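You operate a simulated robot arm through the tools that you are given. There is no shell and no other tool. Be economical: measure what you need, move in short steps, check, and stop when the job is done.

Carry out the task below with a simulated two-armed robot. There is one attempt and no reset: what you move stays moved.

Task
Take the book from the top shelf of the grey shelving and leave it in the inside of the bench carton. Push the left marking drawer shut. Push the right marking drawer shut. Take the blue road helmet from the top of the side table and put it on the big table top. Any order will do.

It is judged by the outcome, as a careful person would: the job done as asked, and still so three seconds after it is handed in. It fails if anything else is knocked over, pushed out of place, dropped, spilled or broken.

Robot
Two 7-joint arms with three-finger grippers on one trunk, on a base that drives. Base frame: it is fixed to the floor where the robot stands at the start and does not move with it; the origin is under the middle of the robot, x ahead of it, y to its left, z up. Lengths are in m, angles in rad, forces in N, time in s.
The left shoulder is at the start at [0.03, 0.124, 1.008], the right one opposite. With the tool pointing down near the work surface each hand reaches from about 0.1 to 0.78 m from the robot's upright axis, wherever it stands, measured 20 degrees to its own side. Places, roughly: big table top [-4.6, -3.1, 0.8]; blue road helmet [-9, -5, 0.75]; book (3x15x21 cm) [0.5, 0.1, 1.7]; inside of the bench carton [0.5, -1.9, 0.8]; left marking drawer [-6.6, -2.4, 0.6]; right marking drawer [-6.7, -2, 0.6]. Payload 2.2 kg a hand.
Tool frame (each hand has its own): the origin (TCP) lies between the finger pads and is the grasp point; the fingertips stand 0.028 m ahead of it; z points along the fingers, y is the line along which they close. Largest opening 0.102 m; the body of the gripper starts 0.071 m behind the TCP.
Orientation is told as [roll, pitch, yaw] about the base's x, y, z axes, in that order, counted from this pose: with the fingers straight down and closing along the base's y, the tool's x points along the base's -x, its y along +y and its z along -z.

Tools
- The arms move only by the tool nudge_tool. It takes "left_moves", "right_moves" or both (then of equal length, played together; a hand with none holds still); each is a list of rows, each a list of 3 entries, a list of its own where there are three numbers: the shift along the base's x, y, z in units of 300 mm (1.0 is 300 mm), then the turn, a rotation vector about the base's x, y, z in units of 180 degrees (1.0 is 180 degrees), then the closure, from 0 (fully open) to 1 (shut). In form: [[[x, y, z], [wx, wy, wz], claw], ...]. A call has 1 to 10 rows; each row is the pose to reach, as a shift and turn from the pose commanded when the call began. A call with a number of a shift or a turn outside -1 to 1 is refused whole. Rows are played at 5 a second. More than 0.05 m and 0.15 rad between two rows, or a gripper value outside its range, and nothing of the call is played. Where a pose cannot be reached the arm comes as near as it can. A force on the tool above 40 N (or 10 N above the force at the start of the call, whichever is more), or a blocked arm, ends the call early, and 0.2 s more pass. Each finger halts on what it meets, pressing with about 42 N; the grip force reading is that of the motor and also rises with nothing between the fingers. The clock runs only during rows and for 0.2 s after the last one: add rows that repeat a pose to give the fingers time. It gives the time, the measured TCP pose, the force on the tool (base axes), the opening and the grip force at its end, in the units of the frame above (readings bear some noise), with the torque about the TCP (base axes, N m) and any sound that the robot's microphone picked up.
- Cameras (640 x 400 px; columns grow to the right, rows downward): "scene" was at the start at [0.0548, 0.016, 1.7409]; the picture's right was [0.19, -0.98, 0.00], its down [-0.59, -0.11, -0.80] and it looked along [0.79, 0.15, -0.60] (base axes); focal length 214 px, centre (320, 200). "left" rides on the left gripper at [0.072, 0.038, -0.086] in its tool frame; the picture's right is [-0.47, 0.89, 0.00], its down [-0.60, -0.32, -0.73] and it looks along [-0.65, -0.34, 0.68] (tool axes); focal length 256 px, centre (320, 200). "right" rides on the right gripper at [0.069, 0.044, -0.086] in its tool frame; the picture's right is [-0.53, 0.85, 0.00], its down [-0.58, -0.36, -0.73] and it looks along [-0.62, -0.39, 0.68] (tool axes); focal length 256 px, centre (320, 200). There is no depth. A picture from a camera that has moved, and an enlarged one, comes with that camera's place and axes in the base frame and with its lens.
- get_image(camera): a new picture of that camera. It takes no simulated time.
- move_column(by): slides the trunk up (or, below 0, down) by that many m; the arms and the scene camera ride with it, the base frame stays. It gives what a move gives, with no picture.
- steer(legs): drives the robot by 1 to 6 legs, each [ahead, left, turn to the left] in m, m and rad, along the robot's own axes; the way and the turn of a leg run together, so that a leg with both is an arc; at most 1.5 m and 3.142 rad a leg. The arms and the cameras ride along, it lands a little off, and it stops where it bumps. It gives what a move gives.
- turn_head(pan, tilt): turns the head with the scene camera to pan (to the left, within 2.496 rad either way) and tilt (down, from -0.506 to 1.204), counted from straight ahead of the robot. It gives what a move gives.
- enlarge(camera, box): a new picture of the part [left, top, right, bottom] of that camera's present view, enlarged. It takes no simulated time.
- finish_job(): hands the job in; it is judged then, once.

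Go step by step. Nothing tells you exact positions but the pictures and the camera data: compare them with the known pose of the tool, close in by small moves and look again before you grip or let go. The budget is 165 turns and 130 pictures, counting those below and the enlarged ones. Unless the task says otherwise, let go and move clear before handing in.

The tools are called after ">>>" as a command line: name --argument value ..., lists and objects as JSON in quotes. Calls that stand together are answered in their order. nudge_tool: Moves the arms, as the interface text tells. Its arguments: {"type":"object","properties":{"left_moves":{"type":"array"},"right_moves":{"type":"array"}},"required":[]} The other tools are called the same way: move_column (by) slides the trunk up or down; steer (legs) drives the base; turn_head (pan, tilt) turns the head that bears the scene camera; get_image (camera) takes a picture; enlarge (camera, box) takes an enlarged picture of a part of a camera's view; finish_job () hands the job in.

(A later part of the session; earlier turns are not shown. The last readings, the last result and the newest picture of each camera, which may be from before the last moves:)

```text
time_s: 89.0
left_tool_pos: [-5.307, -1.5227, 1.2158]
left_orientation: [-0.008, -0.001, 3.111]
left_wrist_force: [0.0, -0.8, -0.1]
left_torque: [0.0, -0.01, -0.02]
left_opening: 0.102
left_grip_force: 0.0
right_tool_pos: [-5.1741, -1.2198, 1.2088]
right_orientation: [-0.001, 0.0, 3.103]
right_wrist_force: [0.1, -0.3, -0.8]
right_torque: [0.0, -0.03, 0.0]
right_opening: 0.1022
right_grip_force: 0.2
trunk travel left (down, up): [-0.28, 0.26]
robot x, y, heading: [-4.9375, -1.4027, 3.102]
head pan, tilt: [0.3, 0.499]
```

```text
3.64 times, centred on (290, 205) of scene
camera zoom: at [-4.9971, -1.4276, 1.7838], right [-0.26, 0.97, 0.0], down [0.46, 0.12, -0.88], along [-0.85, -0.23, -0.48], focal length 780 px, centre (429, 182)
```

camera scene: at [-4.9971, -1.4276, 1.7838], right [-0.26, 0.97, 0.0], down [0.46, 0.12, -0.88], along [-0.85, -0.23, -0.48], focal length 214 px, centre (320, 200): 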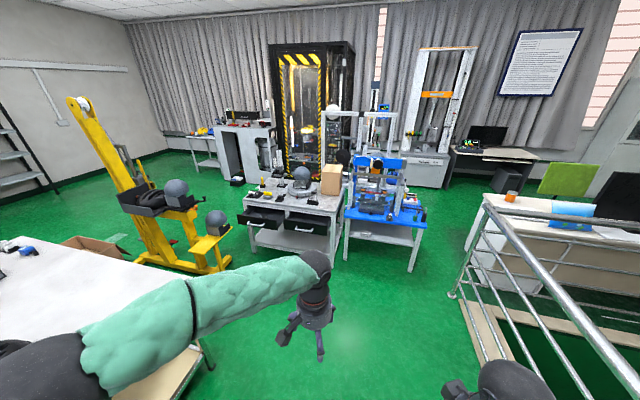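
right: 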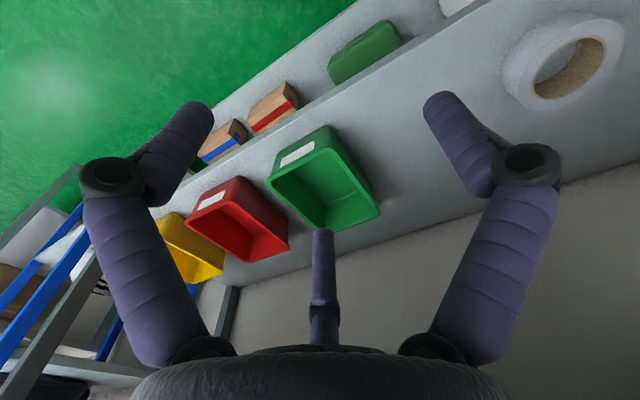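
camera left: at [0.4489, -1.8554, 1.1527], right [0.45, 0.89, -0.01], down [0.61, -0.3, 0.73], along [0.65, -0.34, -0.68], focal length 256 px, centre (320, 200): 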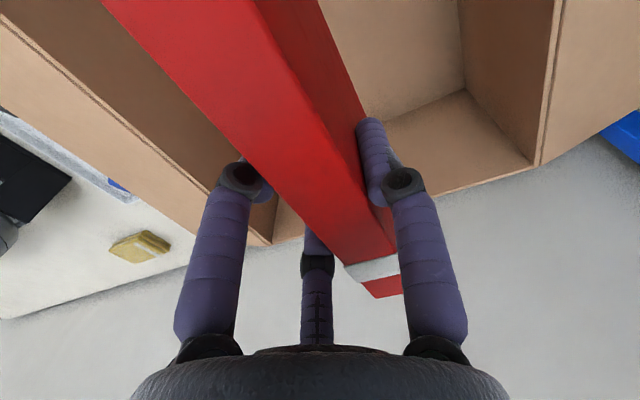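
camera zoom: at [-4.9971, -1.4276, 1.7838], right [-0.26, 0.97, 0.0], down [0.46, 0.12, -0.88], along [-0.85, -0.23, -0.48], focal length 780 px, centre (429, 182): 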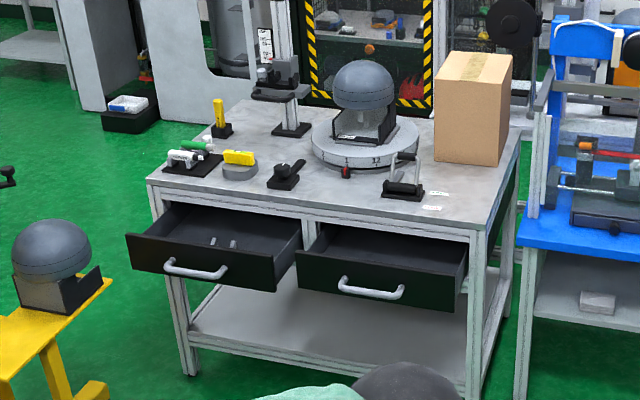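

Drawer fronts are near (−6.47, −2.46) and (−6.51, −1.99), z≈0.6. I drive in front of them and point both closed hands ahead.

>>> steer --legs '[[0, 0, 0.038], [0.8, 0, 0], [0, 0.8, 0]]'

>>> turn_head --pan 0.0 --tilt 0.8

>>> get_image --camera "scene"

```text
time_s: 97.5
left_tool_pos: [-6.0881, -2.2976, 1.2159]
left_orientation: [-0.009, 0.002, -3.039]
left_wrist_force: [-0.1, 1.1, -0.2]
left_torque: [-0.03, -0.05, -0.02]
left_opening: 0.1022
left_grip_force: 0.1
right_tool_pos: [-5.9973, -1.9787, 1.2085]
right_orientation: [0.0, 0.002, -3.047]
right_wrist_force: [-1.2, -0.6, 0.2]
right_torque: [-0.03, -0.01, -0.02]
right_opening: 0.1018
right_grip_force: 0.1
trunk travel left (down, up): [-0.28, 0.26]
robot x, y, heading: [-5.7404, -2.1271, -3.043]
head pan, tilt: [0.3, 0.499]
stopped in leg 3: the robot was blocked; the commanded pose is now the measured one
```

```text
time_s: 98.3
left_tool_pos: [-6.0865, -2.2986, 1.2157]
left_orientation: [-0.008, 0.0, -3.04]
left_wrist_force: [-1.0, -0.6, -0.7]
left_torque: [0.01, -0.01, 0.03]
left_opening: 0.1022
left_grip_force: 0.0
right_tool_pos: [-5.9945, -1.9802, 1.2079]
right_orientation: [0.002, 0.001, -3.047]
right_wrist_force: [0.1, 0.2, -0.1]
right_torque: [-0.01, 0.0, -0.02]
right_opening: 0.102
right_grip_force: 0.0
trunk travel left (down, up): [-0.28, 0.26]
robot x, y, heading: [-5.7346, -2.1269, -3.049]
head pan, tilt: [0.0, 0.799]
```

```text
100 pictures are left
camera scene: at [-5.7883, -2.1348, 1.7579], right [-0.1, 1.0, 0.0], down [0.71, 0.07, -0.7], along [-0.69, -0.07, -0.72], focal length 214 px, centre (320, 200)
```

scene: 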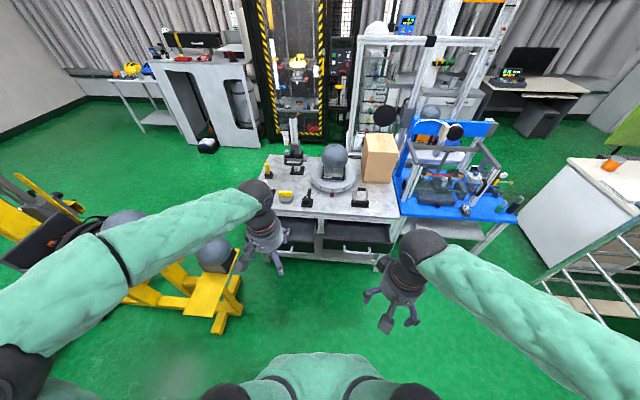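

The base bumped something on its left. I look there before moving on.

>>> turn_head --pan 1.4 --tilt 1.0

>>> get_image --camera "scene"

```text
time_s: 99.8
left_tool_pos: [-6.0855, -2.2982, 1.2161]
left_orientation: [-0.006, 0.0, -3.038]
left_wrist_force: [-0.4, 0.1, 0.9]
left_torque: [0.02, -0.03, -0.02]
left_opening: 0.1019
left_grip_force: 0.0
right_tool_pos: [-5.9951, -1.9797, 1.2095]
right_orientation: [0.0, 0.001, -3.046]
right_wrist_force: [0.1, 0.3, 0.2]
right_torque: [0.02, 0.01, 0.01]
right_opening: 0.1018
right_grip_force: 0.1
trunk travel left (down, up): [-0.28, 0.26]
robot x, y, heading: [-5.7351, -2.1283, -3.047]
head pan, tilt: [1.4, 1.0]
```

```text
99 pictures are left
camera scene: at [-5.7131, -2.1965, 1.7427], right [-1.0, 0.08, 0.0], down [0.06, 0.84, -0.54], along [-0.04, -0.54, -0.84], focal length 214 px, centre (320, 200)
```

scene: 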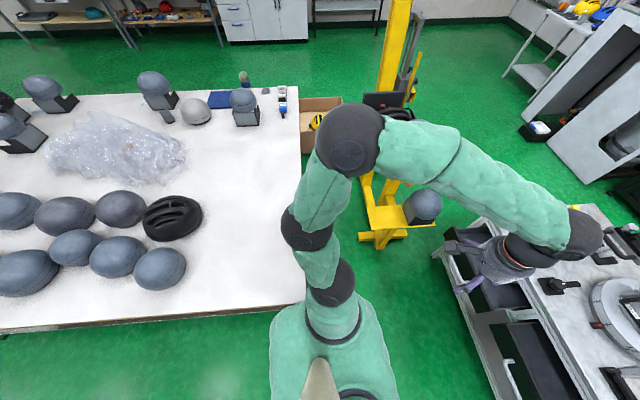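

The base touched the big table's corner; nothing moved visibly. I step away from it, straighten the heading, and turn both hands forward with fingers closed.

>>> steer --legs '[[0, -0.06, 0], [0, 0, -0.095]]'

>>> nudge_tool --left_moves '[[[0, 0, 0], [0, 0.045, 0], 0.3], [[0, 0, 0], [0, 0.09, 0], 0.6], [[0, 0, 0], [0, 0.135, 0], 0.9], [[0, 0, 0], [0, 0.18, 0], 1], [[0, 0, 0], [0, 0.225, 0], 1], [[0, 0, 0], [0, 0.27, 0], 1], [[0, 0, 0], [0, 0.315, 0], 1], [[0, 0, 0], [0, 0.36, 0], 1], [[0, 0, 0], [0, 0.405, 0], 1], [[0, 0, 0], [0, 0.45, 0], 1]]' --right_moves '[[[0, 0, 0], [0, 0.045, 0], 0.3], [[0, 0, 0], [0, 0.09, 0], 0.6], [[0, 0, 0], [0, 0.135, 0], 0.9], [[0, 0, 0], [0, 0.18, 0], 1], [[0, 0, 0], [0, 0.225, 0], 1], [[0, 0, 0], [0, 0.27, 0], 1], [[0, 0, 0], [0, 0.315, 0], 1], [[0, 0, 0], [0, 0.36, 0], 1], [[0, 0, 0], [0, 0.405, 0], 1], [[0, 0, 0], [0, 0.45, 0], 1]]'

>>> turn_head --pan 0.1 --tilt 0.8

>>> get_image --camera "scene"

```text
time_s: 101.3
left_tool_pos: [-6.1062, -2.204, 1.2163]
left_orientation: [-0.007, 0.0, -3.133]
left_wrist_force: [1.5, 0.3, -1.2]
left_torque: [-0.03, 0.01, 0.02]
left_opening: 0.1022
left_grip_force: 0.2
right_tool_pos: [-5.9862, -1.8968, 1.2079]
right_orientation: [0.002, -0.001, 3.142]
right_wrist_force: [-0.7, 0.5, -0.5]
right_torque: [-0.03, -0.01, 0.0]
right_opening: 0.1019
right_grip_force: 0.1
trunk travel left (down, up): [-0.28, 0.26]
robot x, y, heading: [-5.7411, -2.0676, -3.133]
head pan, tilt: [1.4, 1.0]
```

```text
time_s: 103.4
left_tool_pos: [-6.1083, -2.2066, 1.2161]
left_orientation: [-0.043, -1.316, -3.105]
left_wrist_force: [-0.3, -0.7, 0.6]
left_torque: [0.03, -0.01, 0.02]
left_opening: 0.0022
left_grip_force: 31.6
right_tool_pos: [-5.9797, -1.9382, 1.241]
right_orientation: [0.064, -1.318, 3.079]
right_wrist_force: [1.1, -4.9, 3.5]
right_torque: [0.12, -0.51, -0.73]
right_opening: 0.0021
right_grip_force: 31.8
right hand out of reach, approached as far as the arm can: row 7, 8, 9, 10
trunk travel left (down, up): [-0.28, 0.26]
robot x, y, heading: [-5.7409, -2.0701, -3.141]
head pan, tilt: [1.4, 1.0]
stopped in row 10 (right hand): the force on the tool passed its limit at 86 N (the readings are from after the stop); the commanded pose is now the measured one
```

```text
time_s: 104.9
left_tool_pos: [-6.1066, -2.2062, 1.2162]
left_orientation: [-0.04, -1.314, -3.106]
left_wrist_force: [0.0, -0.2, -0.9]
left_torque: [0.03, 0.03, 0.01]
left_opening: 0.0018
left_grip_force: 31.4
right_tool_pos: [-5.9791, -1.9371, 1.2415]
right_orientation: [0.064, -1.319, 3.077]
right_wrist_force: [-2.2, -3.5, 12.6]
right_torque: [0.19, -1.97, -0.52]
right_opening: 0.0019
right_grip_force: 31.9
trunk travel left (down, up): [-0.28, 0.26]
robot x, y, heading: [-5.7448, -2.0709, -3.142]
head pan, tilt: [0.099, 0.799]
```

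```text
98 pictures are left
camera scene: at [-5.7934, -2.079, 1.7578], right [-0.1, 0.99, 0.0], down [0.71, 0.07, -0.7], along [-0.69, -0.07, -0.72], focal length 214 px, centre (320, 200)
```

scene: 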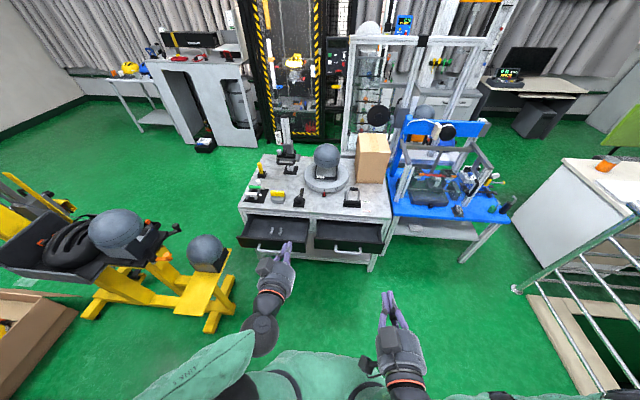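

The right hand was folded too near the body; I stretch it forward and finish both turns.

>>> nudge_tool --left_moves '[[[0, 0, 0], [0, 0.03, 0], 1], [[0, 0, 0], [0, 0.05, 0], 1], [[0, 0, 0], [0, 0.08, 0], 1], [[0, 0, 0], [0, 0.08, 0], 1]]' --right_moves '[[[-0.13, 0, 0], [0, 0, 0], 1], [[-0.26, 0, 0], [0, 0, 0], 1], [[-0.39, 0.05, 0], [0, 0.04, 0], 1], [[-0.5, 0.1, 0], [0, 0.08, 0], 1]]'

>>> move_column --by -0.25

>>> enlarge --camera "scene" --box '[200, 160, 440, 310]'

```text
time_s: 106.1
left_tool_pos: [-6.1145, -2.2153, 1.2533]
left_orientation: [-2.563, -1.496, -0.565]
left_wrist_force: [0.6, 0.3, -0.7]
left_torque: [0.02, 0.01, 0.0]
left_opening: 0.0023
left_grip_force: 31.4
right_tool_pos: [-6.1289, -1.9157, 1.2431]
right_orientation: [1.821, -1.55, 1.342]
right_wrist_force: [-0.5, 0.8, 0.7]
right_torque: [-0.02, 0.02, 0.01]
right_opening: 0.0019
right_grip_force: 31.5
trunk travel left (down, up): [-0.28, 0.26]
robot x, y, heading: [-5.7418, -2.0699, 3.142]
head pan, tilt: [0.099, 0.799]
stopped in row 4 (left hand): the arm was blocked; the commanded pose is now the measured one
```

```text
time_s: 108.7
left_tool_pos: [-6.1158, -2.2154, 1.0033]
left_orientation: [-2.548, -1.498, -0.576]
left_wrist_force: [-0.6, 0.2, -0.8]
left_torque: [0.01, 0.0, 0.01]
left_opening: 0.0021
left_grip_force: 31.3
right_tool_pos: [-6.1298, -1.9157, 0.9929]
right_orientation: [1.797, -1.551, 1.365]
right_wrist_force: [1.0, -0.9, -0.2]
right_torque: [0.0, -0.02, 0.02]
right_opening: 0.0021
right_grip_force: 31.8
trunk travel left (down, up): [-0.03, 0.51]
robot x, y, heading: [-5.7442, -2.0709, 3.14]
head pan, tilt: [0.099, 0.799]
```

```text
2.67 times, centred on (320, 235) of scene
camera zoom: at [-5.7935, -2.079, 1.5079], right [-0.1, 1.0, 0.0], down [0.71, 0.07, -0.7], along [-0.69, -0.07, -0.72], focal length 572 px, centre (320, 107)
```

zoom: 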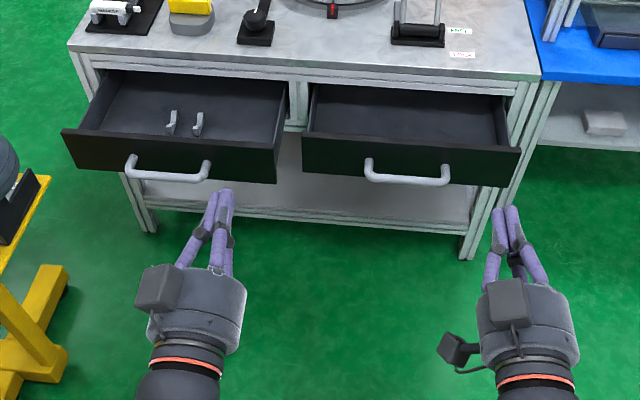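

Triangulated handles: left (−6.45, −2.44, 0.61), right (−6.50, −1.98, 0.61); each drawer is open about 0.17 m. I lower both hands to drawer height, each beside its handle.

>>> move_column --by -0.03

>>> nudge_tool --left_moves '[[[0, -0.05, -0.13], [0, 0, 0], 1], [[0, -0.1, -0.26], [0, 0, 0], 1], [[0, -0.15, -0.39], [0, 0, 0], 1], [[0, -0.2, -0.52], [0, 0, 0], 1], [[0, -0.25, -0.65], [0, 0, 0], 1], [[0, -0.3, -0.78], [0, 0, 0], 1], [[0, -0.317, -0.9], [0, 0, 0], 1], [[0, -0.317, -1.0], [0, 0, 0], 1]]' --right_moves '[[[0, 0.05, -0.13], [0, 0, 0], 1], [[0, 0.1, -0.26], [0, 0, 0], 1], [[0, 0.15, -0.39], [0, 0, 0], 1], [[0, 0.2, -0.52], [0, 0, 0], 1], [[0, 0.25, -0.65], [0, 0, 0], 1], [[0, 0.25, -0.78], [0, 0, 0], 1], [[0, 0.25, -0.9], [0, 0, 0], 1], [[0, 0.25, -1.0], [0, 0, 0], 1]]'

>>> nudge_tool --left_moves '[[[0, 0, -0.08], [0, 0, 0], 1], [[0, 0, -0.16], [0, 0, 0], 1]]' --right_moves '[[[0, 0, -0.08], [0, 0, 0], 1], [[0, 0, -0.13], [0, 0, 0], 1]]'

>>> get_image --camera "scene"

```text
time_s: 109.4
left_tool_pos: [-6.1145, -2.2158, 0.9716]
left_orientation: [-2.547, -1.499, -0.578]
left_wrist_force: [0.5, 0.2, -0.6]
left_torque: [0.01, -0.01, -0.01]
left_opening: 0.0021
left_grip_force: 31.8
right_tool_pos: [-6.1299, -1.917, 0.9631]
right_orientation: [1.795, -1.552, 1.37]
right_wrist_force: [0.3, -0.5, -1.2]
right_torque: [0.01, -0.03, -0.03]
right_opening: 0.0021
right_grip_force: 32.3
trunk travel left (down, up): [0.0, 0.54]
robot x, y, heading: [-5.7423, -2.074, 3.143]
head pan, tilt: [0.099, 0.799]
```

```text
time_s: 110.2
left_tool_pos: [-6.1386, -2.2382, 0.9805]
left_orientation: [-2.753, -1.308, -0.301]
left_wrist_force: [-0.3, -0.4, 0.1]
left_torque: [0.0, 0.01, -0.04]
left_opening: 0.0023
left_grip_force: 31.4
left hand out of reach, approached as far as the arm can: row 2, 3
right_tool_pos: [-6.1416, -1.9122, 0.9587]
right_orientation: [2.764, -1.421, 0.344]
right_wrist_force: [0.4, 0.1, 0.3]
right_torque: [0.0, 0.01, -0.01]
right_opening: 0.0021
right_grip_force: 32.0
right hand out of reach, approached as far as the arm can: row 1, 2, 3
trunk travel left (down, up): [0.0, 0.54]
robot x, y, heading: [-5.7423, -2.0724, 3.139]
head pan, tilt: [0.099, 0.799]
stopped in row 3 (left hand): the arm was blocked; the commanded pose is now the measured one
```

```text
time_s: 111.0
left_tool_pos: [-6.1393, -2.241, 0.9895]
left_orientation: [-2.755, -1.219, -0.264]
left_wrist_force: [0.0, -0.2, -0.2]
left_torque: [-0.01, 0.02, -0.03]
left_opening: 0.0023
left_grip_force: 31.5
left hand out of reach, approached as far as the arm can: row 1, 2
right_tool_pos: [-6.1473, -1.9125, 0.964]
right_orientation: [2.78, -1.347, 0.295]
right_wrist_force: [-0.6, -0.2, -0.4]
right_torque: [-0.02, -0.01, 0.01]
right_opening: 0.002
right_grip_force: 31.7
right hand out of reach, approached as far as the arm can: row 1, 2
trunk travel left (down, up): [0.0, 0.54]
robot x, y, heading: [-5.7417, -2.0698, 3.142]
head pan, tilt: [0.099, 0.799]
stopped in row 2 (left hand): the arm was blocked; the commanded pose is now the measured one
```

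```text
96 pictures are left
camera scene: at [-5.7935, -2.079, 1.4778], right [-0.1, 1.0, 0.0], down [0.71, 0.07, -0.7], along [-0.69, -0.07, -0.72], focal length 214 px, centre (320, 200)
```

scene: 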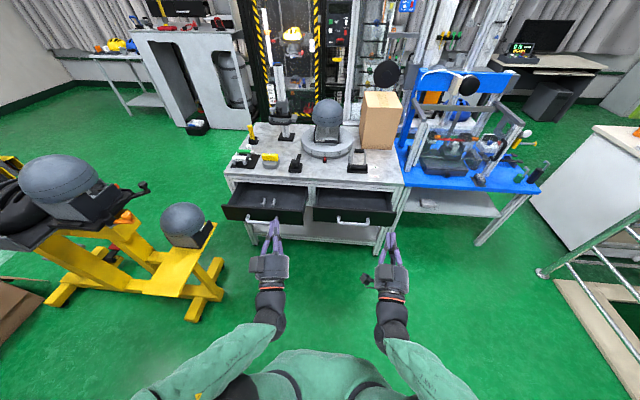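

Pointing straight ahead at that height is out of reach, so I tilt the hands to about 45° down-forward while lowering and stretching out slightly.

>>> nudge_tool --left_moves '[[[-0.03, 0, 0], [0, -0.04, 0], 1], [[-0.06, 0, 0], [0, -0.08, 0], 1], [[-0.09, -0.02, -0.1], [0, -0.12, 0], 1], [[-0.12, -0.05, -0.2], [0, -0.14, 0], 1], [[-0.15, -0.1, -0.3], [0, -0.15, 0], 1], [[-0.18, -0.15, -0.4], [0, -0.15, 0], 1], [[-0.2, -0.2, -0.5], [0, -0.15, 0], 1], [[-0.2, -0.23, -0.6], [0, -0.15, 0], 1], [[-0.2, -0.23, -0.7], [0, -0.15, 0], 1], [[-0.2, -0.23, -0.8], [0, -0.15, 0], 1]]' --right_moves '[[[-0.03, 0, 0], [0, -0.04, 0], 1], [[-0.06, 0, 0], [0, -0.08, 0], 1], [[-0.09, 0.02, -0.1], [0, -0.12, 0], 1], [[-0.12, 0.05, -0.2], [0, -0.16, 0], 1], [[-0.15, 0.1, -0.3], [0, -0.18, 0], 1], [[-0.18, 0.15, -0.4], [0, -0.18, 0], 1], [[-0.2, 0.2, -0.5], [0, -0.18, 0], 1], [[-0.2, 0.24, -0.6], [0, -0.18, 0], 1], [[-0.2, 0.24, -0.7], [0, -0.18, 0], 1], [[-0.2, 0.24, -0.8], [0, -0.18, 0], 1]]'

>>> get_image --camera "scene"

```text
time_s: 113.2
left_tool_pos: [-6.1982, -2.2404, 0.7862]
left_orientation: [-0.413, -1.404, -2.563]
left_wrist_force: [-0.8, 0.7, 0.3]
left_torque: [0.0, -0.02, -0.02]
left_opening: 0.0021
left_grip_force: 31.7
left hand out of reach, approached as far as the arm can: row 6, 7, 8, 9, 10
right_tool_pos: [-6.2126, -1.8935, 0.7584]
right_orientation: [0.076, -1.2, 2.961]
right_wrist_force: [-0.4, 0.1, 0.5]
right_torque: [-0.01, 0.0, -0.04]
right_opening: 0.002
right_grip_force: 31.5
right hand out of reach, approached as far as the arm can: row 7, 8, 9, 10
trunk travel left (down, up): [0.0, 0.54]
robot x, y, heading: [-5.744, -2.0704, 3.138]
head pan, tilt: [0.099, 0.799]
```

```text
95 pictures are left
camera scene: at [-5.7936, -2.079, 1.4778], right [-0.1, 1.0, 0.0], down [0.71, 0.07, -0.7], along [-0.69, -0.07, -0.72], focal length 214 px, centre (320, 200)
```

scene: 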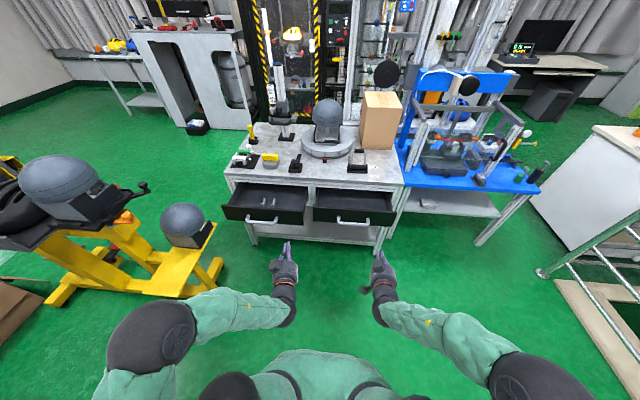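

The hands are still close to horizontal. I tilt them further down, then check.

>>> nudge_tool --left_moves '[[[0, 0, 0], [0, -0.04, 0], 1], [[0, 0, 0], [0, -0.08, 0], 1], [[0, 0, 0], [0, -0.12, 0], 1], [[0, 0, 0], [0, -0.16, 0], 1], [[0, 0, 0], [0, -0.2, 0], 1], [[0, 0, -0.1], [0, -0.2, 0], 1], [[0, 0, -0.2], [0, -0.2, 0], 1], [[0, 0, -0.37], [0, -0.2, 0], 1], [[0, 0, -0.37], [0, -0.2, 0], 1]]' --right_moves '[[[0, 0, 0], [0, -0.04, 0], 1], [[0, 0, 0], [0, -0.08, 0], 1], [[0, 0, 0], [0, -0.12, 0], 1], [[0, 0, 0], [0, -0.14, 0], 1], [[0, 0, 0], [0, -0.14, 0], 1], [[0, 0, -0.1], [0, -0.14, 0], 1], [[0, 0, -0.2], [0, -0.14, 0], 1], [[0, 0, -0.33], [0, -0.14, 0], 1], [[0, 0, -0.33], [0, -0.14, 0], 1]]'

>>> get_image --camera "scene"

```text
refused: row 8 steps farther than a row can; nothing moved
```

```text
94 pictures are left
camera scene: at [-5.7936, -2.079, 1.4778], right [-0.1, 1.0, 0.0], down [0.71, 0.07, -0.7], along [-0.69, -0.07, -0.72], focal length 214 px, centre (320, 200)
```

scene: 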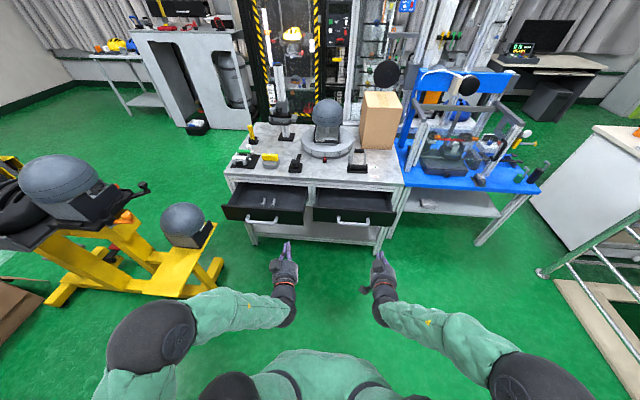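

One row was too long a step; I repeat it with smaller ones, first only the tilt.

>>> nudge_tool --left_moves '[[[0, 0, 0], [0, -0.04, 0], 1], [[0, 0, 0], [0, -0.08, 0], 1], [[0, 0, 0], [0, -0.12, 0], 1], [[0, 0, 0], [0, -0.16, 0], 1], [[0, 0, 0], [0, -0.2, 0], 1], [[0, 0, 0], [0, -0.2, 0], 1]]' --right_moves '[[[0, 0, 0], [0, -0.04, 0], 1], [[0, 0, 0], [0, -0.08, 0], 1], [[0, 0, 0], [0, -0.12, 0], 1], [[0, 0, 0], [0, -0.14, 0], 1], [[0, 0, 0], [0, -0.14, 0], 1], [[0, 0, 0], [0, -0.14, 0], 1]]'

```text
time_s: 114.6
left_tool_pos: [-6.2002, -2.2379, 0.7902]
left_orientation: [0.042, -0.802, -3.012]
left_wrist_force: [-0.1, 0.2, -0.4]
left_torque: [-0.02, -0.01, 0.02]
left_opening: 0.0022
left_grip_force: 31.2
right_tool_pos: [-6.2125, -1.894, 0.7573]
right_orientation: [-0.008, -0.772, 3.05]
right_wrist_force: [-0.7, 0.6, 0.2]
right_torque: [0.0, 0.0, 0.01]
right_opening: 0.0021
right_grip_force: 31.7
trunk travel left (down, up): [0.0, 0.54]
robot x, y, heading: [-5.7447, -2.0677, 3.139]
head pan, tilt: [0.099, 0.799]
```

Now both are at 45°. I lower to panel height and set the sideways offsets.

>>> nudge_tool --left_moves '[[[0, -0.06, -0.1], [0, 0, 0], 1], [[0, -0.12, -0.2], [0, 0, 0], 1], [[0, -0.18, -0.3], [0, 0, 0], 1], [[0, -0.24, -0.4], [0, 0, 0], 1], [[0, -0.24, -0.46], [0, 0, 0], 1], [[0, -0.24, -0.46], [0, 0, 0], 1]]' --right_moves '[[[0, 0.06, -0.1], [0, 0, 0], 1], [[0, 0.12, -0.2], [0, 0, 0], 1], [[0, 0.18, -0.3], [0, 0, 0], 1], [[0, 0.18, -0.35], [0, 0, 0], 1], [[0, 0.18, -0.35], [0, 0, 0], 1], [[0, 0.18, -0.35], [0, 0, 0], 1]]'

>>> enlarge --camera "scene" --box '[200, 150, 440, 300]'

```text
time_s: 116.0
left_tool_pos: [-6.1997, -2.3099, 0.6501]
left_orientation: [0.044, -0.804, -3.013]
left_wrist_force: [-0.3, 0.1, -0.2]
left_torque: [-0.02, 0.0, 0.0]
left_opening: 0.0023
left_grip_force: 31.5
right_tool_pos: [-6.2122, -1.8395, 0.6527]
right_orientation: [-0.008, -0.773, 3.052]
right_wrist_force: [-0.3, -0.8, 0.0]
right_torque: [-0.02, -0.01, 0.03]
right_opening: 0.0021
right_grip_force: 31.0
trunk travel left (down, up): [0.0, 0.54]
robot x, y, heading: [-5.7417, -2.0722, 3.137]
head pan, tilt: [0.099, 0.799]
```

```text
2.67 times, centred on (320, 225) of scene
camera zoom: at [-5.7936, -2.079, 1.4778], right [-0.1, 1.0, 0.0], down [0.71, 0.07, -0.7], along [-0.69, -0.07, -0.72], focal length 572 px, centre (320, 133)
```

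zoom: 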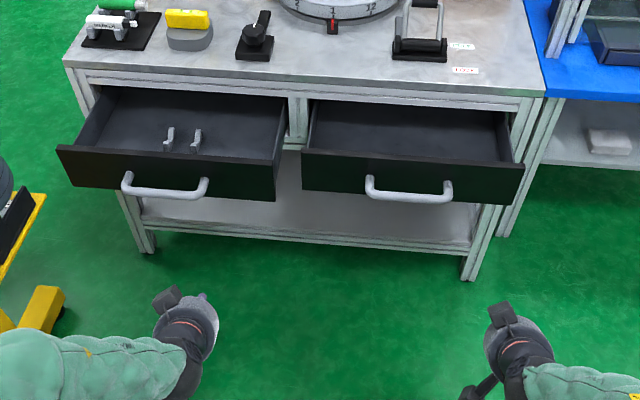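

Hands are in place. I drive 0.2 m ahead so the fingertips come just short of the fronts.

>>> steer --legs '[[0.2, 0, 0]]'

>>> get_image --camera "scene"

```text
time_s: 117.6
left_tool_pos: [-6.3996, -2.3097, 0.6509]
left_orientation: [0.043, -0.803, -3.011]
left_wrist_force: [-0.8, 0.4, 0.7]
left_torque: [-0.02, 0.01, 0.03]
left_opening: 0.0021
left_grip_force: 31.3
right_tool_pos: [-6.4132, -1.8404, 0.6533]
right_orientation: [-0.008, -0.774, 3.051]
right_wrist_force: [0.0, -0.2, 0.6]
right_torque: [0.0, 0.0, 0.01]
right_opening: 0.0021
right_grip_force: 31.9
trunk travel left (down, up): [0.0, 0.54]
robot x, y, heading: [-5.9442, -2.0741, 3.146]
head pan, tilt: [0.099, 0.799]
```

```text
92 pictures are left
camera scene: at [-5.9932, -2.079, 1.4778], right [-0.1, 1.0, 0.0], down [0.71, 0.07, -0.7], along [-0.69, -0.07, -0.72], focal length 214 px, centre (320, 200)
```

scene: 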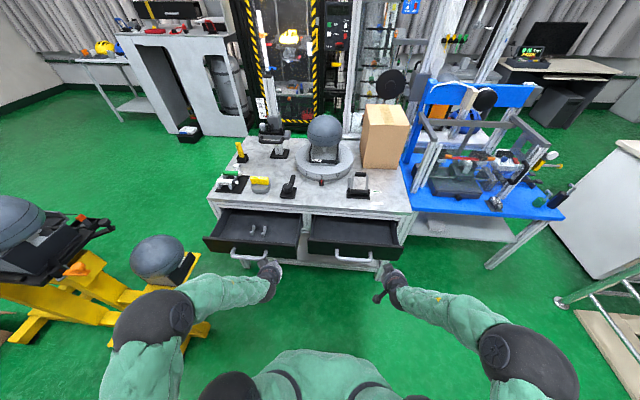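

The left elbow is near the headform on the yellow stand; I zoom to judge clearance.

>>> enlarge --camera "scene" --box '[60, 190, 320, 370]'

>>> turn_head --pan 0.7 --tilt 0.8

>>> get_image --camera "scene"

```text
2.22 times, centred on (190, 280) of scene
camera zoom: at [-5.9932, -2.079, 1.4778], right [-0.1, 1.0, 0.0], down [0.71, 0.07, -0.7], along [-0.69, -0.07, -0.72], focal length 477 px, centre (609, 22)
```

zoom: 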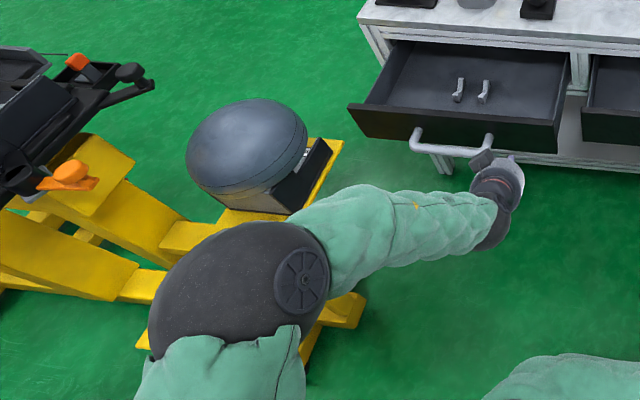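

```text
time_s: 118.6
left_tool_pos: [-6.3998, -2.3113, 0.6505]
left_orientation: [0.043, -0.804, -3.012]
left_wrist_force: [-0.7, 0.0, 0.0]
left_torque: [-0.04, -0.02, 0.0]
left_opening: 0.0018
left_grip_force: 31.8
right_tool_pos: [-6.4118, -1.8411, 0.6528]
right_orientation: [-0.009, -0.773, 3.053]
right_wrist_force: [-0.2, 0.3, 0.9]
right_torque: [0.03, 0.01, -0.04]
right_opening: 0.0021
right_grip_force: 31.7
trunk travel left (down, up): [0.0, 0.54]
robot x, y, heading: [-5.9411, -2.0684, 3.138]
head pan, tilt: [0.7, 0.799]
```

```text
90 pictures are left
camera scene: at [-5.9744, -2.1229, 1.4778], right [-0.64, 0.77, 0.0], down [0.55, 0.46, -0.7], along [-0.53, -0.45, -0.72], focal length 214 px, centre (320, 200)
```

scene: 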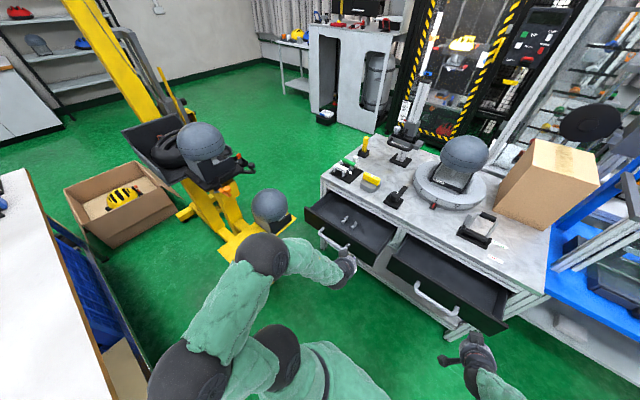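

There is about 0.2 m of clearance, and stretching the arm pulls the elbow inward. I push the left drawer.

>>> nudge_tool --left_moves '[[[-0.08, 0, 0], [0, 0, 0], 1], [[-0.16, 0, 0], [0, 0, 0], 1], [[-0.24, 0, 0], [0, 0, 0], 1], [[-0.32, 0, 0], [0, 0, 0], 1], [[-0.4, 0, 0], [0, 0, 0], 1], [[-0.48, 0, 0], [0, 0, 0], 1], [[-0.54, 0, 0], [0, 0, 0], 1], [[-0.54, 0, 0], [0, 0, 0], 1]]'

>>> get_image --camera "scene"

```text
time_s: 120.4
left_tool_pos: [-6.5617, -2.3105, 0.6511]
left_orientation: [0.043, -0.806, -3.011]
left_wrist_force: [0.7, 0.0, -0.4]
left_torque: [0.01, 0.0, -0.01]
left_opening: 0.0024
left_grip_force: 31.5
right_tool_pos: [-6.413, -1.8408, 0.6526]
right_orientation: [-0.01, -0.773, 3.051]
right_wrist_force: [-1.2, 0.3, -0.4]
right_torque: [-0.02, -0.02, -0.04]
right_opening: 0.002
right_grip_force: 31.7
trunk travel left (down, up): [0.0, 0.54]
robot x, y, heading: [-5.9426, -2.0713, 3.143]
head pan, tilt: [0.7, 0.799]
```

```text
89 pictures are left
camera scene: at [-5.9745, -2.1229, 1.4778], right [-0.64, 0.77, 0.0], down [0.55, 0.46, -0.7], along [-0.53, -0.45, -0.72], focal length 214 px, centre (320, 200)
```

scene: 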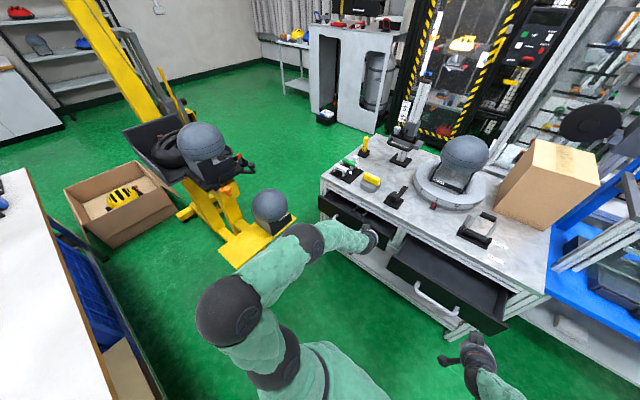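

The left drawer is going in. I continue in small steps until it resists.

>>> nudge_tool --left_moves '[[[-0.04, 0, 0], [0, 0, 0], 1], [[-0.08, 0, 0], [0, 0, 0], 1], [[-0.12, 0, 0], [0, 0, 0], 1], [[-0.16, 0, 0], [0, 0, 0], 1], [[-0.2, 0, 0], [0, 0, 0], 1], [[-0.24, 0, 0], [0, 0, 0], 1], [[-0.28, 0, 0], [0, 0, 0], 1], [[-0.28, 0, 0], [0, 0, 0], 1]]'

>>> get_image --camera "scene"

```text
time_s: 122.2
left_tool_pos: [-6.6405, -2.3096, 0.6475]
left_orientation: [0.045, -0.798, -3.013]
left_wrist_force: [21.3, 1.3, 10.4]
left_torque: [0.01, 0.0, -0.03]
left_opening: 0.0021
left_grip_force: 31.5
right_tool_pos: [-6.4108, -1.8414, 0.6542]
right_orientation: [-0.009, -0.775, 3.052]
right_wrist_force: [-1.1, -0.6, -0.6]
right_torque: [0.04, 0.0, 0.0]
right_opening: 0.0017
right_grip_force: 31.7
trunk travel left (down, up): [0.0, 0.54]
robot x, y, heading: [-5.9435, -2.071, -3.142]
head pan, tilt: [0.7, 0.799]
stopped in row 8 (left hand): the force on the tool passed its limit at 42 N (the readings are from after the stop); the commanded pose is now the measured one
```

```text
88 pictures are left
camera scene: at [-5.971, -2.1226, 1.4779], right [-0.65, 0.76, 0.0], down [0.55, 0.46, -0.7], along [-0.53, -0.45, -0.72], focal length 214 px, centre (320, 200)
```

scene: 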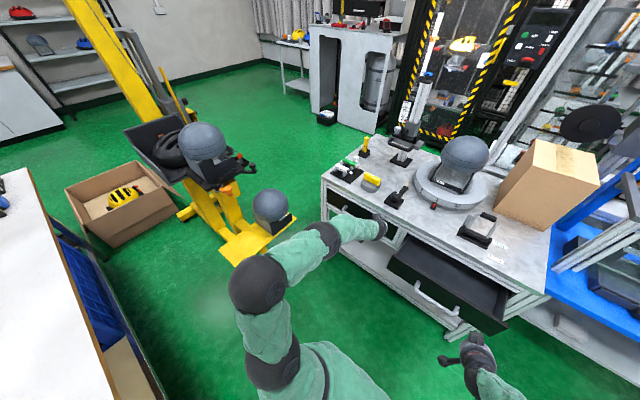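

The left drawer met its stop. I withdraw the left hand and push the right one.

>>> nudge_tool --left_moves '[[[0.1, 0, 0], [0, 0, 0], 1], [[0.25, 0, 0], [0, 0, 0], 1], [[0.4, 0, 0], [0, 0, 0], 1], [[0.55, 0, 0], [0, 0, 0], 1], [[0.7, 0, 0], [0, 0, 0], 1], [[0.8, 0, 0], [0, 0, 0], 1], [[0.8, 0, 0], [0, 0, 0], 1]]' --right_moves '[[[-0.08, 0, 0], [0, 0, 0], 1], [[-0.16, 0, 0], [0, 0, 0], 1], [[-0.24, 0, 0], [0, 0, 0], 1], [[-0.32, 0, 0], [0, 0, 0], 1], [[-0.4, 0, 0], [0, 0, 0], 1], [[-0.48, 0, 0], [0, 0, 0], 1], [[-0.54, 0, 0], [0, 0, 0], 1]]'

>>> turn_head --pan 0.0 --tilt 0.85

>>> get_image --camera "scene"

```text
time_s: 123.8
left_tool_pos: [-6.404, -2.3091, 0.6475]
left_orientation: [0.044, -0.799, -3.011]
left_wrist_force: [-0.2, 1.1, 0.0]
left_torque: [0.02, 0.02, 0.0]
left_opening: 0.0021
left_grip_force: 31.8
right_tool_pos: [-6.5731, -1.8405, 0.6507]
right_orientation: [-0.009, -0.772, 3.054]
right_wrist_force: [0.5, 0.1, -0.6]
right_torque: [-0.03, -0.01, 0.02]
right_opening: 0.0021
right_grip_force: 32.1
trunk travel left (down, up): [0.0, 0.54]
robot x, y, heading: [-5.9389, -2.0728, -3.14]
head pan, tilt: [0.7, 0.799]
```

```text
time_s: 124.8
left_tool_pos: [-6.4028, -2.3089, 0.648]
left_orientation: [0.043, -0.797, -3.009]
left_wrist_force: [0.1, 0.8, -0.3]
left_torque: [-0.02, 0.02, 0.0]
left_opening: 0.0021
left_grip_force: 31.6
right_tool_pos: [-6.5739, -1.8402, 0.6516]
right_orientation: [-0.009, -0.773, 3.052]
right_wrist_force: [-0.2, 0.0, 0.5]
right_torque: [-0.01, 0.01, -0.02]
right_opening: 0.0019
right_grip_force: 31.6
trunk travel left (down, up): [0.0, 0.54]
robot x, y, heading: [-5.9426, -2.0679, -3.141]
head pan, tilt: [0.0, 0.85]
```

```text
87 pictures are left
camera scene: at [-5.99, -2.0711, 1.4738], right [0.0, 1.0, 0.0], down [0.75, 0.0, -0.66], along [-0.66, 0.0, -0.75], focal length 214 px, centre (320, 200)
```

scene: 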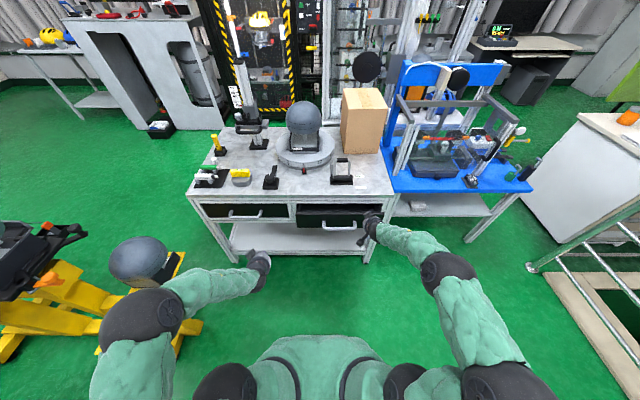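

The left drawer looks shut. I push the right one the rest of the way.

>>> nudge_tool --right_moves '[[[-0.04, 0, 0], [0, 0, 0], 1], [[-0.08, 0, 0], [0, 0, 0], 1], [[-0.12, 0, 0], [0, 0, 0], 1], [[-0.16, 0, 0], [0, 0, 0], 1], [[-0.2, 0, 0], [0, 0, 0], 1], [[-0.24, 0, 0], [0, 0, 0], 1], [[-0.28, 0, 0], [0, 0, 0], 1], [[-0.32, 0, 0], [0, 0, 0], 1]]'

>>> nudge_tool --right_moves '[[[0.1, 0, 0], [0, 0, 0], 1], [[0.25, 0, 0], [0, 0, 0], 1], [[0.4, 0, 0], [0, 0, 0], 1], [[0.55, 0, 0], [0, 0, 0], 1], [[0.7, 0, 0], [0, 0, 0], 1], [[0.8, 0, 0], [0, 0, 0], 1]]'

>>> enlarge --camera "scene" --box '[170, 140, 410, 290]'

```text
time_s: 126.3
left_tool_pos: [-6.4016, -2.3093, 0.649]
left_orientation: [0.04, -0.8, -3.012]
left_wrist_force: [-0.1, -1.4, 0.2]
left_torque: [0.01, -0.01, 0.0]
left_opening: 0.0023
left_grip_force: 31.5
right_tool_pos: [-6.6423, -1.8425, 0.649]
right_orientation: [-0.01, -0.765, 3.052]
right_wrist_force: [21.9, -0.1, 10.2]
right_torque: [0.05, 0.07, -0.13]
right_opening: 0.0023
right_grip_force: 31.5
trunk travel left (down, up): [0.0, 0.54]
robot x, y, heading: [-5.94, -2.0736, 3.142]
head pan, tilt: [0.0, 0.85]
stopped in row 7 (right hand): the force on the tool passed its limit at 56 N (the readings are from after the stop); the commanded pose is now the measured one
```

```text
time_s: 127.7
left_tool_pos: [-6.4033, -2.3091, 0.6476]
left_orientation: [0.046, -0.796, -3.014]
left_wrist_force: [0.6, -0.8, -0.1]
left_torque: [0.0, 0.0, 0.01]
left_opening: 0.0023
left_grip_force: 31.3
right_tool_pos: [-6.404, -1.842, 0.6483]
right_orientation: [-0.011, -0.766, 3.052]
right_wrist_force: [-0.2, 0.6, 0.1]
right_torque: [0.0, 0.0, 0.0]
right_opening: 0.0023
right_grip_force: 31.7
trunk travel left (down, up): [0.0, 0.54]
robot x, y, heading: [-5.9406, -2.0703, -3.142]
head pan, tilt: [0.0, 0.85]
```

```text
2.67 times, centred on (290, 215) of scene
camera zoom: at [-5.9892, -2.0711, 1.4738], right [0.0, 1.0, 0.0], down [0.75, 0.0, -0.66], along [-0.66, 0.0, -0.75], focal length 572 px, centre (400, 160)
```

zoom: 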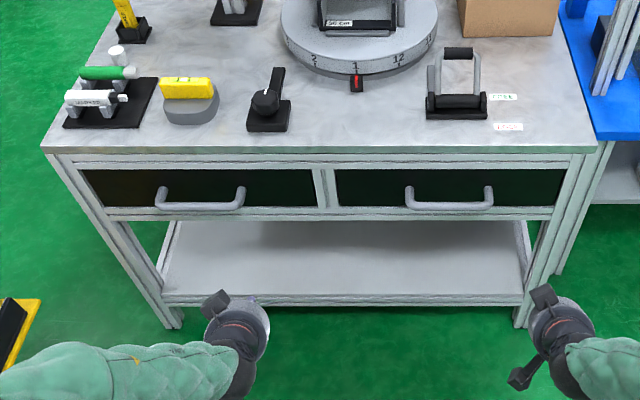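

Both drawers are shut flush. I raise the trunk, draw back the hands, and look for a way to the side table.

>>> move_column --by 0.5

>>> turn_head --pan 0.9 --tilt 0.45

>>> get_image --camera "scene"

```text
refused: 0.5 is not a number from -0.4 to 0.4
```

```text
time_s: 128.9
left_tool_pos: [-6.4026, -2.309, 0.6481]
left_orientation: [0.043, -0.798, -3.013]
left_wrist_force: [-0.3, 0.4, -0.4]
left_torque: [0.02, -0.01, -0.02]
left_opening: 0.0021
left_grip_force: 31.3
right_tool_pos: [-6.4052, -1.8407, 0.6484]
right_orientation: [-0.011, -0.765, 3.05]
right_wrist_force: [-1.1, 0.4, -0.3]
right_torque: [-0.03, 0.02, 0.0]
right_opening: 0.0022
right_grip_force: 31.9
trunk travel left (down, up): [0.0, 0.54]
robot x, y, heading: [-5.9396, -2.0697, 3.142]
head pan, tilt: [0.901, 0.45]
```

```text
85 pictures are left
camera scene: at [-5.9684, -2.143, 1.5082], right [-0.78, 0.62, 0.0], down [0.27, 0.34, -0.9], along [-0.56, -0.7, -0.44], focal length 214 px, centre (320, 200)
```

scene: 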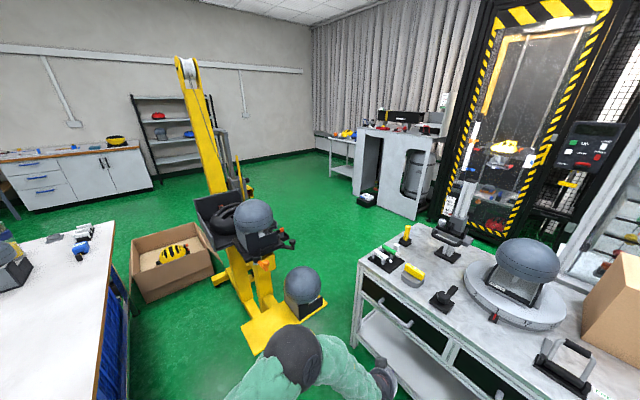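

The gap past the yellow stand is too narrow, so I'll go round the big table's east end. I raise the trunk, then drive backwards along the corridor and across.

>>> move_column --by 0.4

>>> steer --legs '[[0, -0.25, 0], [-1.4, 0, 0], [-1.4, 0, 0], [-0.55, 0, 0]]'

>>> turn_head --pan 0.8 --tilt 0.4

>>> get_image --camera "scene"

```text
time_s: 132.8
left_tool_pos: [-6.4027, -2.3088, 1.0469]
left_orientation: [0.044, -0.796, -3.013]
left_wrist_force: [0.2, 0.2, 0.0]
left_torque: [0.01, -0.04, 0.01]
left_opening: 0.0021
left_grip_force: 31.6
right_tool_pos: [-6.4046, -1.841, 1.0476]
right_orientation: [-0.01, -0.765, 3.05]
right_wrist_force: [-0.2, -0.8, 0.2]
right_torque: [0.01, -0.02, -0.01]
right_opening: 0.0024
right_grip_force: 31.3
trunk travel left (down, up): [-0.4, 0.14]
robot x, y, heading: [-5.9412, -2.0682, 3.141]
head pan, tilt: [0.901, 0.45]
```

```text
time_s: 150.5
left_tool_pos: [-3.0542, -2.0023, 1.0488]
left_orientation: [0.044, -0.8, -2.971]
left_wrist_force: [-0.4, 0.2, 0.9]
left_torque: [0.03, -0.02, 0.01]
left_opening: 0.0024
left_grip_force: 31.1
right_tool_pos: [-3.077, -1.5343, 1.0495]
right_orientation: [-0.011, -0.767, 3.092]
right_wrist_force: [0.1, 1.1, -0.3]
right_torque: [-0.03, 0.04, -0.01]
right_opening: 0.0021
right_grip_force: 31.7
trunk travel left (down, up): [-0.4, 0.14]
robot x, y, heading: [-2.603, -1.7454, -3.096]
head pan, tilt: [0.901, 0.45]
```

```text
time_s: 151.1
left_tool_pos: [-3.0555, -2.0034, 1.0478]
left_orientation: [0.042, -0.797, -2.97]
left_wrist_force: [0.6, -0.7, 0.2]
left_torque: [0.01, 0.02, -0.01]
left_opening: 0.0022
left_grip_force: 31.1
right_tool_pos: [-3.076, -1.5352, 1.0477]
right_orientation: [-0.009, -0.766, 3.093]
right_wrist_force: [0.0, 0.1, 1.0]
right_torque: [0.0, 0.02, 0.0]
right_opening: 0.0024
right_grip_force: 31.5
trunk travel left (down, up): [-0.4, 0.14]
robot x, y, heading: [-2.6027, -1.7459, -3.096]
head pan, tilt: [0.799, 0.4]
```

```text
84 pictures are left
camera scene: at [-2.6351, -1.8136, 1.9129], right [-0.75, 0.67, 0.0], down [0.26, 0.29, -0.92], along [-0.61, -0.69, -0.39], focal length 214 px, centre (320, 200)
```

scene: 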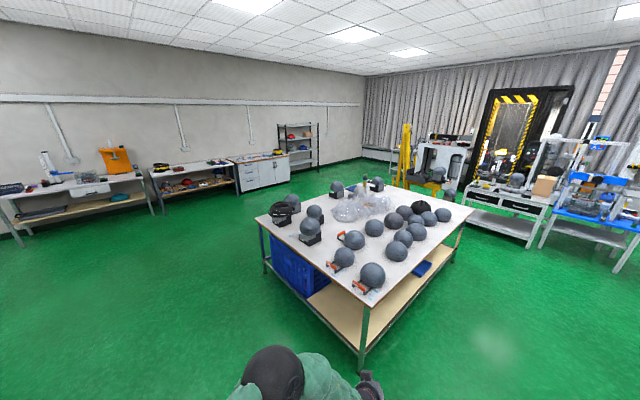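

The floor south of the table is clear. I drive across and then west along y≈−4.8.

>>> steer --legs '[[0, 0, -0.045], [0, 1.5, 0], [0, 1.5, 0]]'

>>> turn_head --pan 0.0 --tilt 0.35

>>> get_image --camera "scene"

```text
time_s: 165.8
left_tool_pos: [-3.0739, -4.9473, 1.0473]
left_orientation: [0.045, -0.799, -3.016]
left_wrist_force: [0.0, -0.3, 0.7]
left_torque: [0.03, -0.05, -0.01]
left_opening: 0.0018
left_grip_force: 31.4
right_tool_pos: [-3.0755, -4.478, 1.0488]
right_orientation: [-0.011, -0.766, 3.047]
right_wrist_force: [0.2, -0.4, -0.1]
right_torque: [-0.01, 0.01, 0.01]
right_opening: 0.0021
right_grip_force: 31.7
trunk travel left (down, up): [-0.4, 0.14]
robot x, y, heading: [-2.6121, -4.708, 3.14]
head pan, tilt: [0.799, 0.4]
```

```text
time_s: 167.0
left_tool_pos: [-3.0732, -4.947, 1.0477]
left_orientation: [0.044, -0.797, -3.016]
left_wrist_force: [0.2, 0.1, -0.9]
left_torque: [0.0, 0.03, 0.01]
left_opening: 0.0023
left_grip_force: 31.7
right_tool_pos: [-3.0756, -4.4785, 1.0485]
right_orientation: [-0.011, -0.764, 3.048]
right_wrist_force: [0.3, 0.8, 0.0]
right_torque: [-0.04, 0.01, -0.01]
right_opening: 0.0021
right_grip_force: 31.8
trunk travel left (down, up): [-0.4, 0.14]
robot x, y, heading: [-2.6128, -4.712, 3.139]
head pan, tilt: [0.0, 0.351]
```

```text
83 pictures are left
camera scene: at [-2.6749, -4.7099, 1.9174], right [0.0, 1.0, 0.0], down [0.34, 0.0, -0.94], along [-0.94, 0.0, -0.34], focal length 214 px, centre (320, 200)
```

scene: 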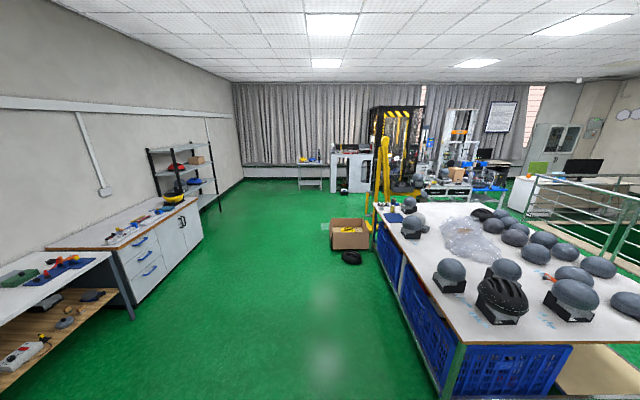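

The side table is straight ahead at the far end. I drive 4.2 m along the clear aisle and look again.

>>> steer --legs '[[1.4, 0, 0], [1.4, 0, 0], [1.4, 0, 0]]'

>>> turn_head --pan 0.0 --tilt 0.45

>>> get_image --camera "scene"

```text
time_s: 187.1
left_tool_pos: [-7.2748, -4.9915, 1.0477]
left_orientation: [0.043, -0.797, -3.012]
left_wrist_force: [0.0, -0.2, 0.7]
left_torque: [-0.04, 0.01, 0.01]
left_opening: 0.0021
left_grip_force: 31.5
right_tool_pos: [-7.2777, -4.5229, 1.0477]
right_orientation: [-0.009, -0.765, 3.05]
right_wrist_force: [-0.1, 0.1, -0.2]
right_torque: [0.04, 0.01, -0.01]
right_opening: 0.0025
right_grip_force: 31.7
trunk travel left (down, up): [-0.4, 0.14]
robot x, y, heading: [-6.8124, -4.7568, -3.139]
head pan, tilt: [0.0, 0.351]
```

```text
time_s: 187.8
left_tool_pos: [-7.2753, -4.9913, 1.0477]
left_orientation: [0.044, -0.796, -3.013]
left_wrist_force: [0.0, -0.6, -0.4]
left_torque: [-0.03, 0.01, -0.04]
left_opening: 0.0018
left_grip_force: 31.4
right_tool_pos: [-7.2764, -4.524, 1.0492]
right_orientation: [-0.01, -0.765, 3.05]
right_wrist_force: [0.2, 0.3, -0.5]
right_torque: [-0.05, -0.02, 0.0]
right_opening: 0.0022
right_grip_force: 31.5
trunk travel left (down, up): [-0.4, 0.14]
robot x, y, heading: [-6.8116, -4.7521, -3.142]
head pan, tilt: [0.0, 0.45]
```

```text
82 pictures are left
camera scene: at [-6.8752, -4.7537, 1.9083], right [0.0, 1.0, 0.0], down [0.43, 0.0, -0.9], along [-0.9, 0.0, -0.43], focal length 214 px, centre (320, 200)
```

scene: 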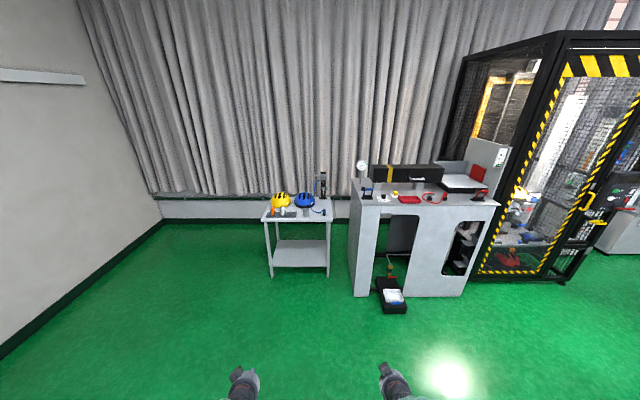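

>>> enlarge --camera "scene" --box '[240, 160, 360, 235]'

```text
5.33 times, centred on (300, 198) of scene
camera zoom: at [-6.8752, -4.7537, 1.9083], right [0.0, 1.0, 0.0], down [0.43, 0.0, -0.9], along [-0.9, 0.0, -0.43], focal length 1144 px, centre (427, 213)
```

zoom: 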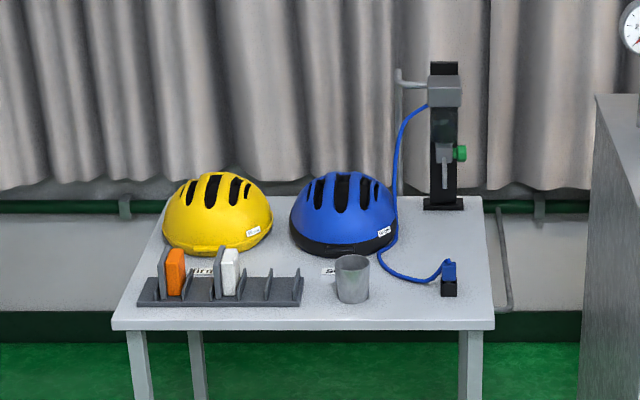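

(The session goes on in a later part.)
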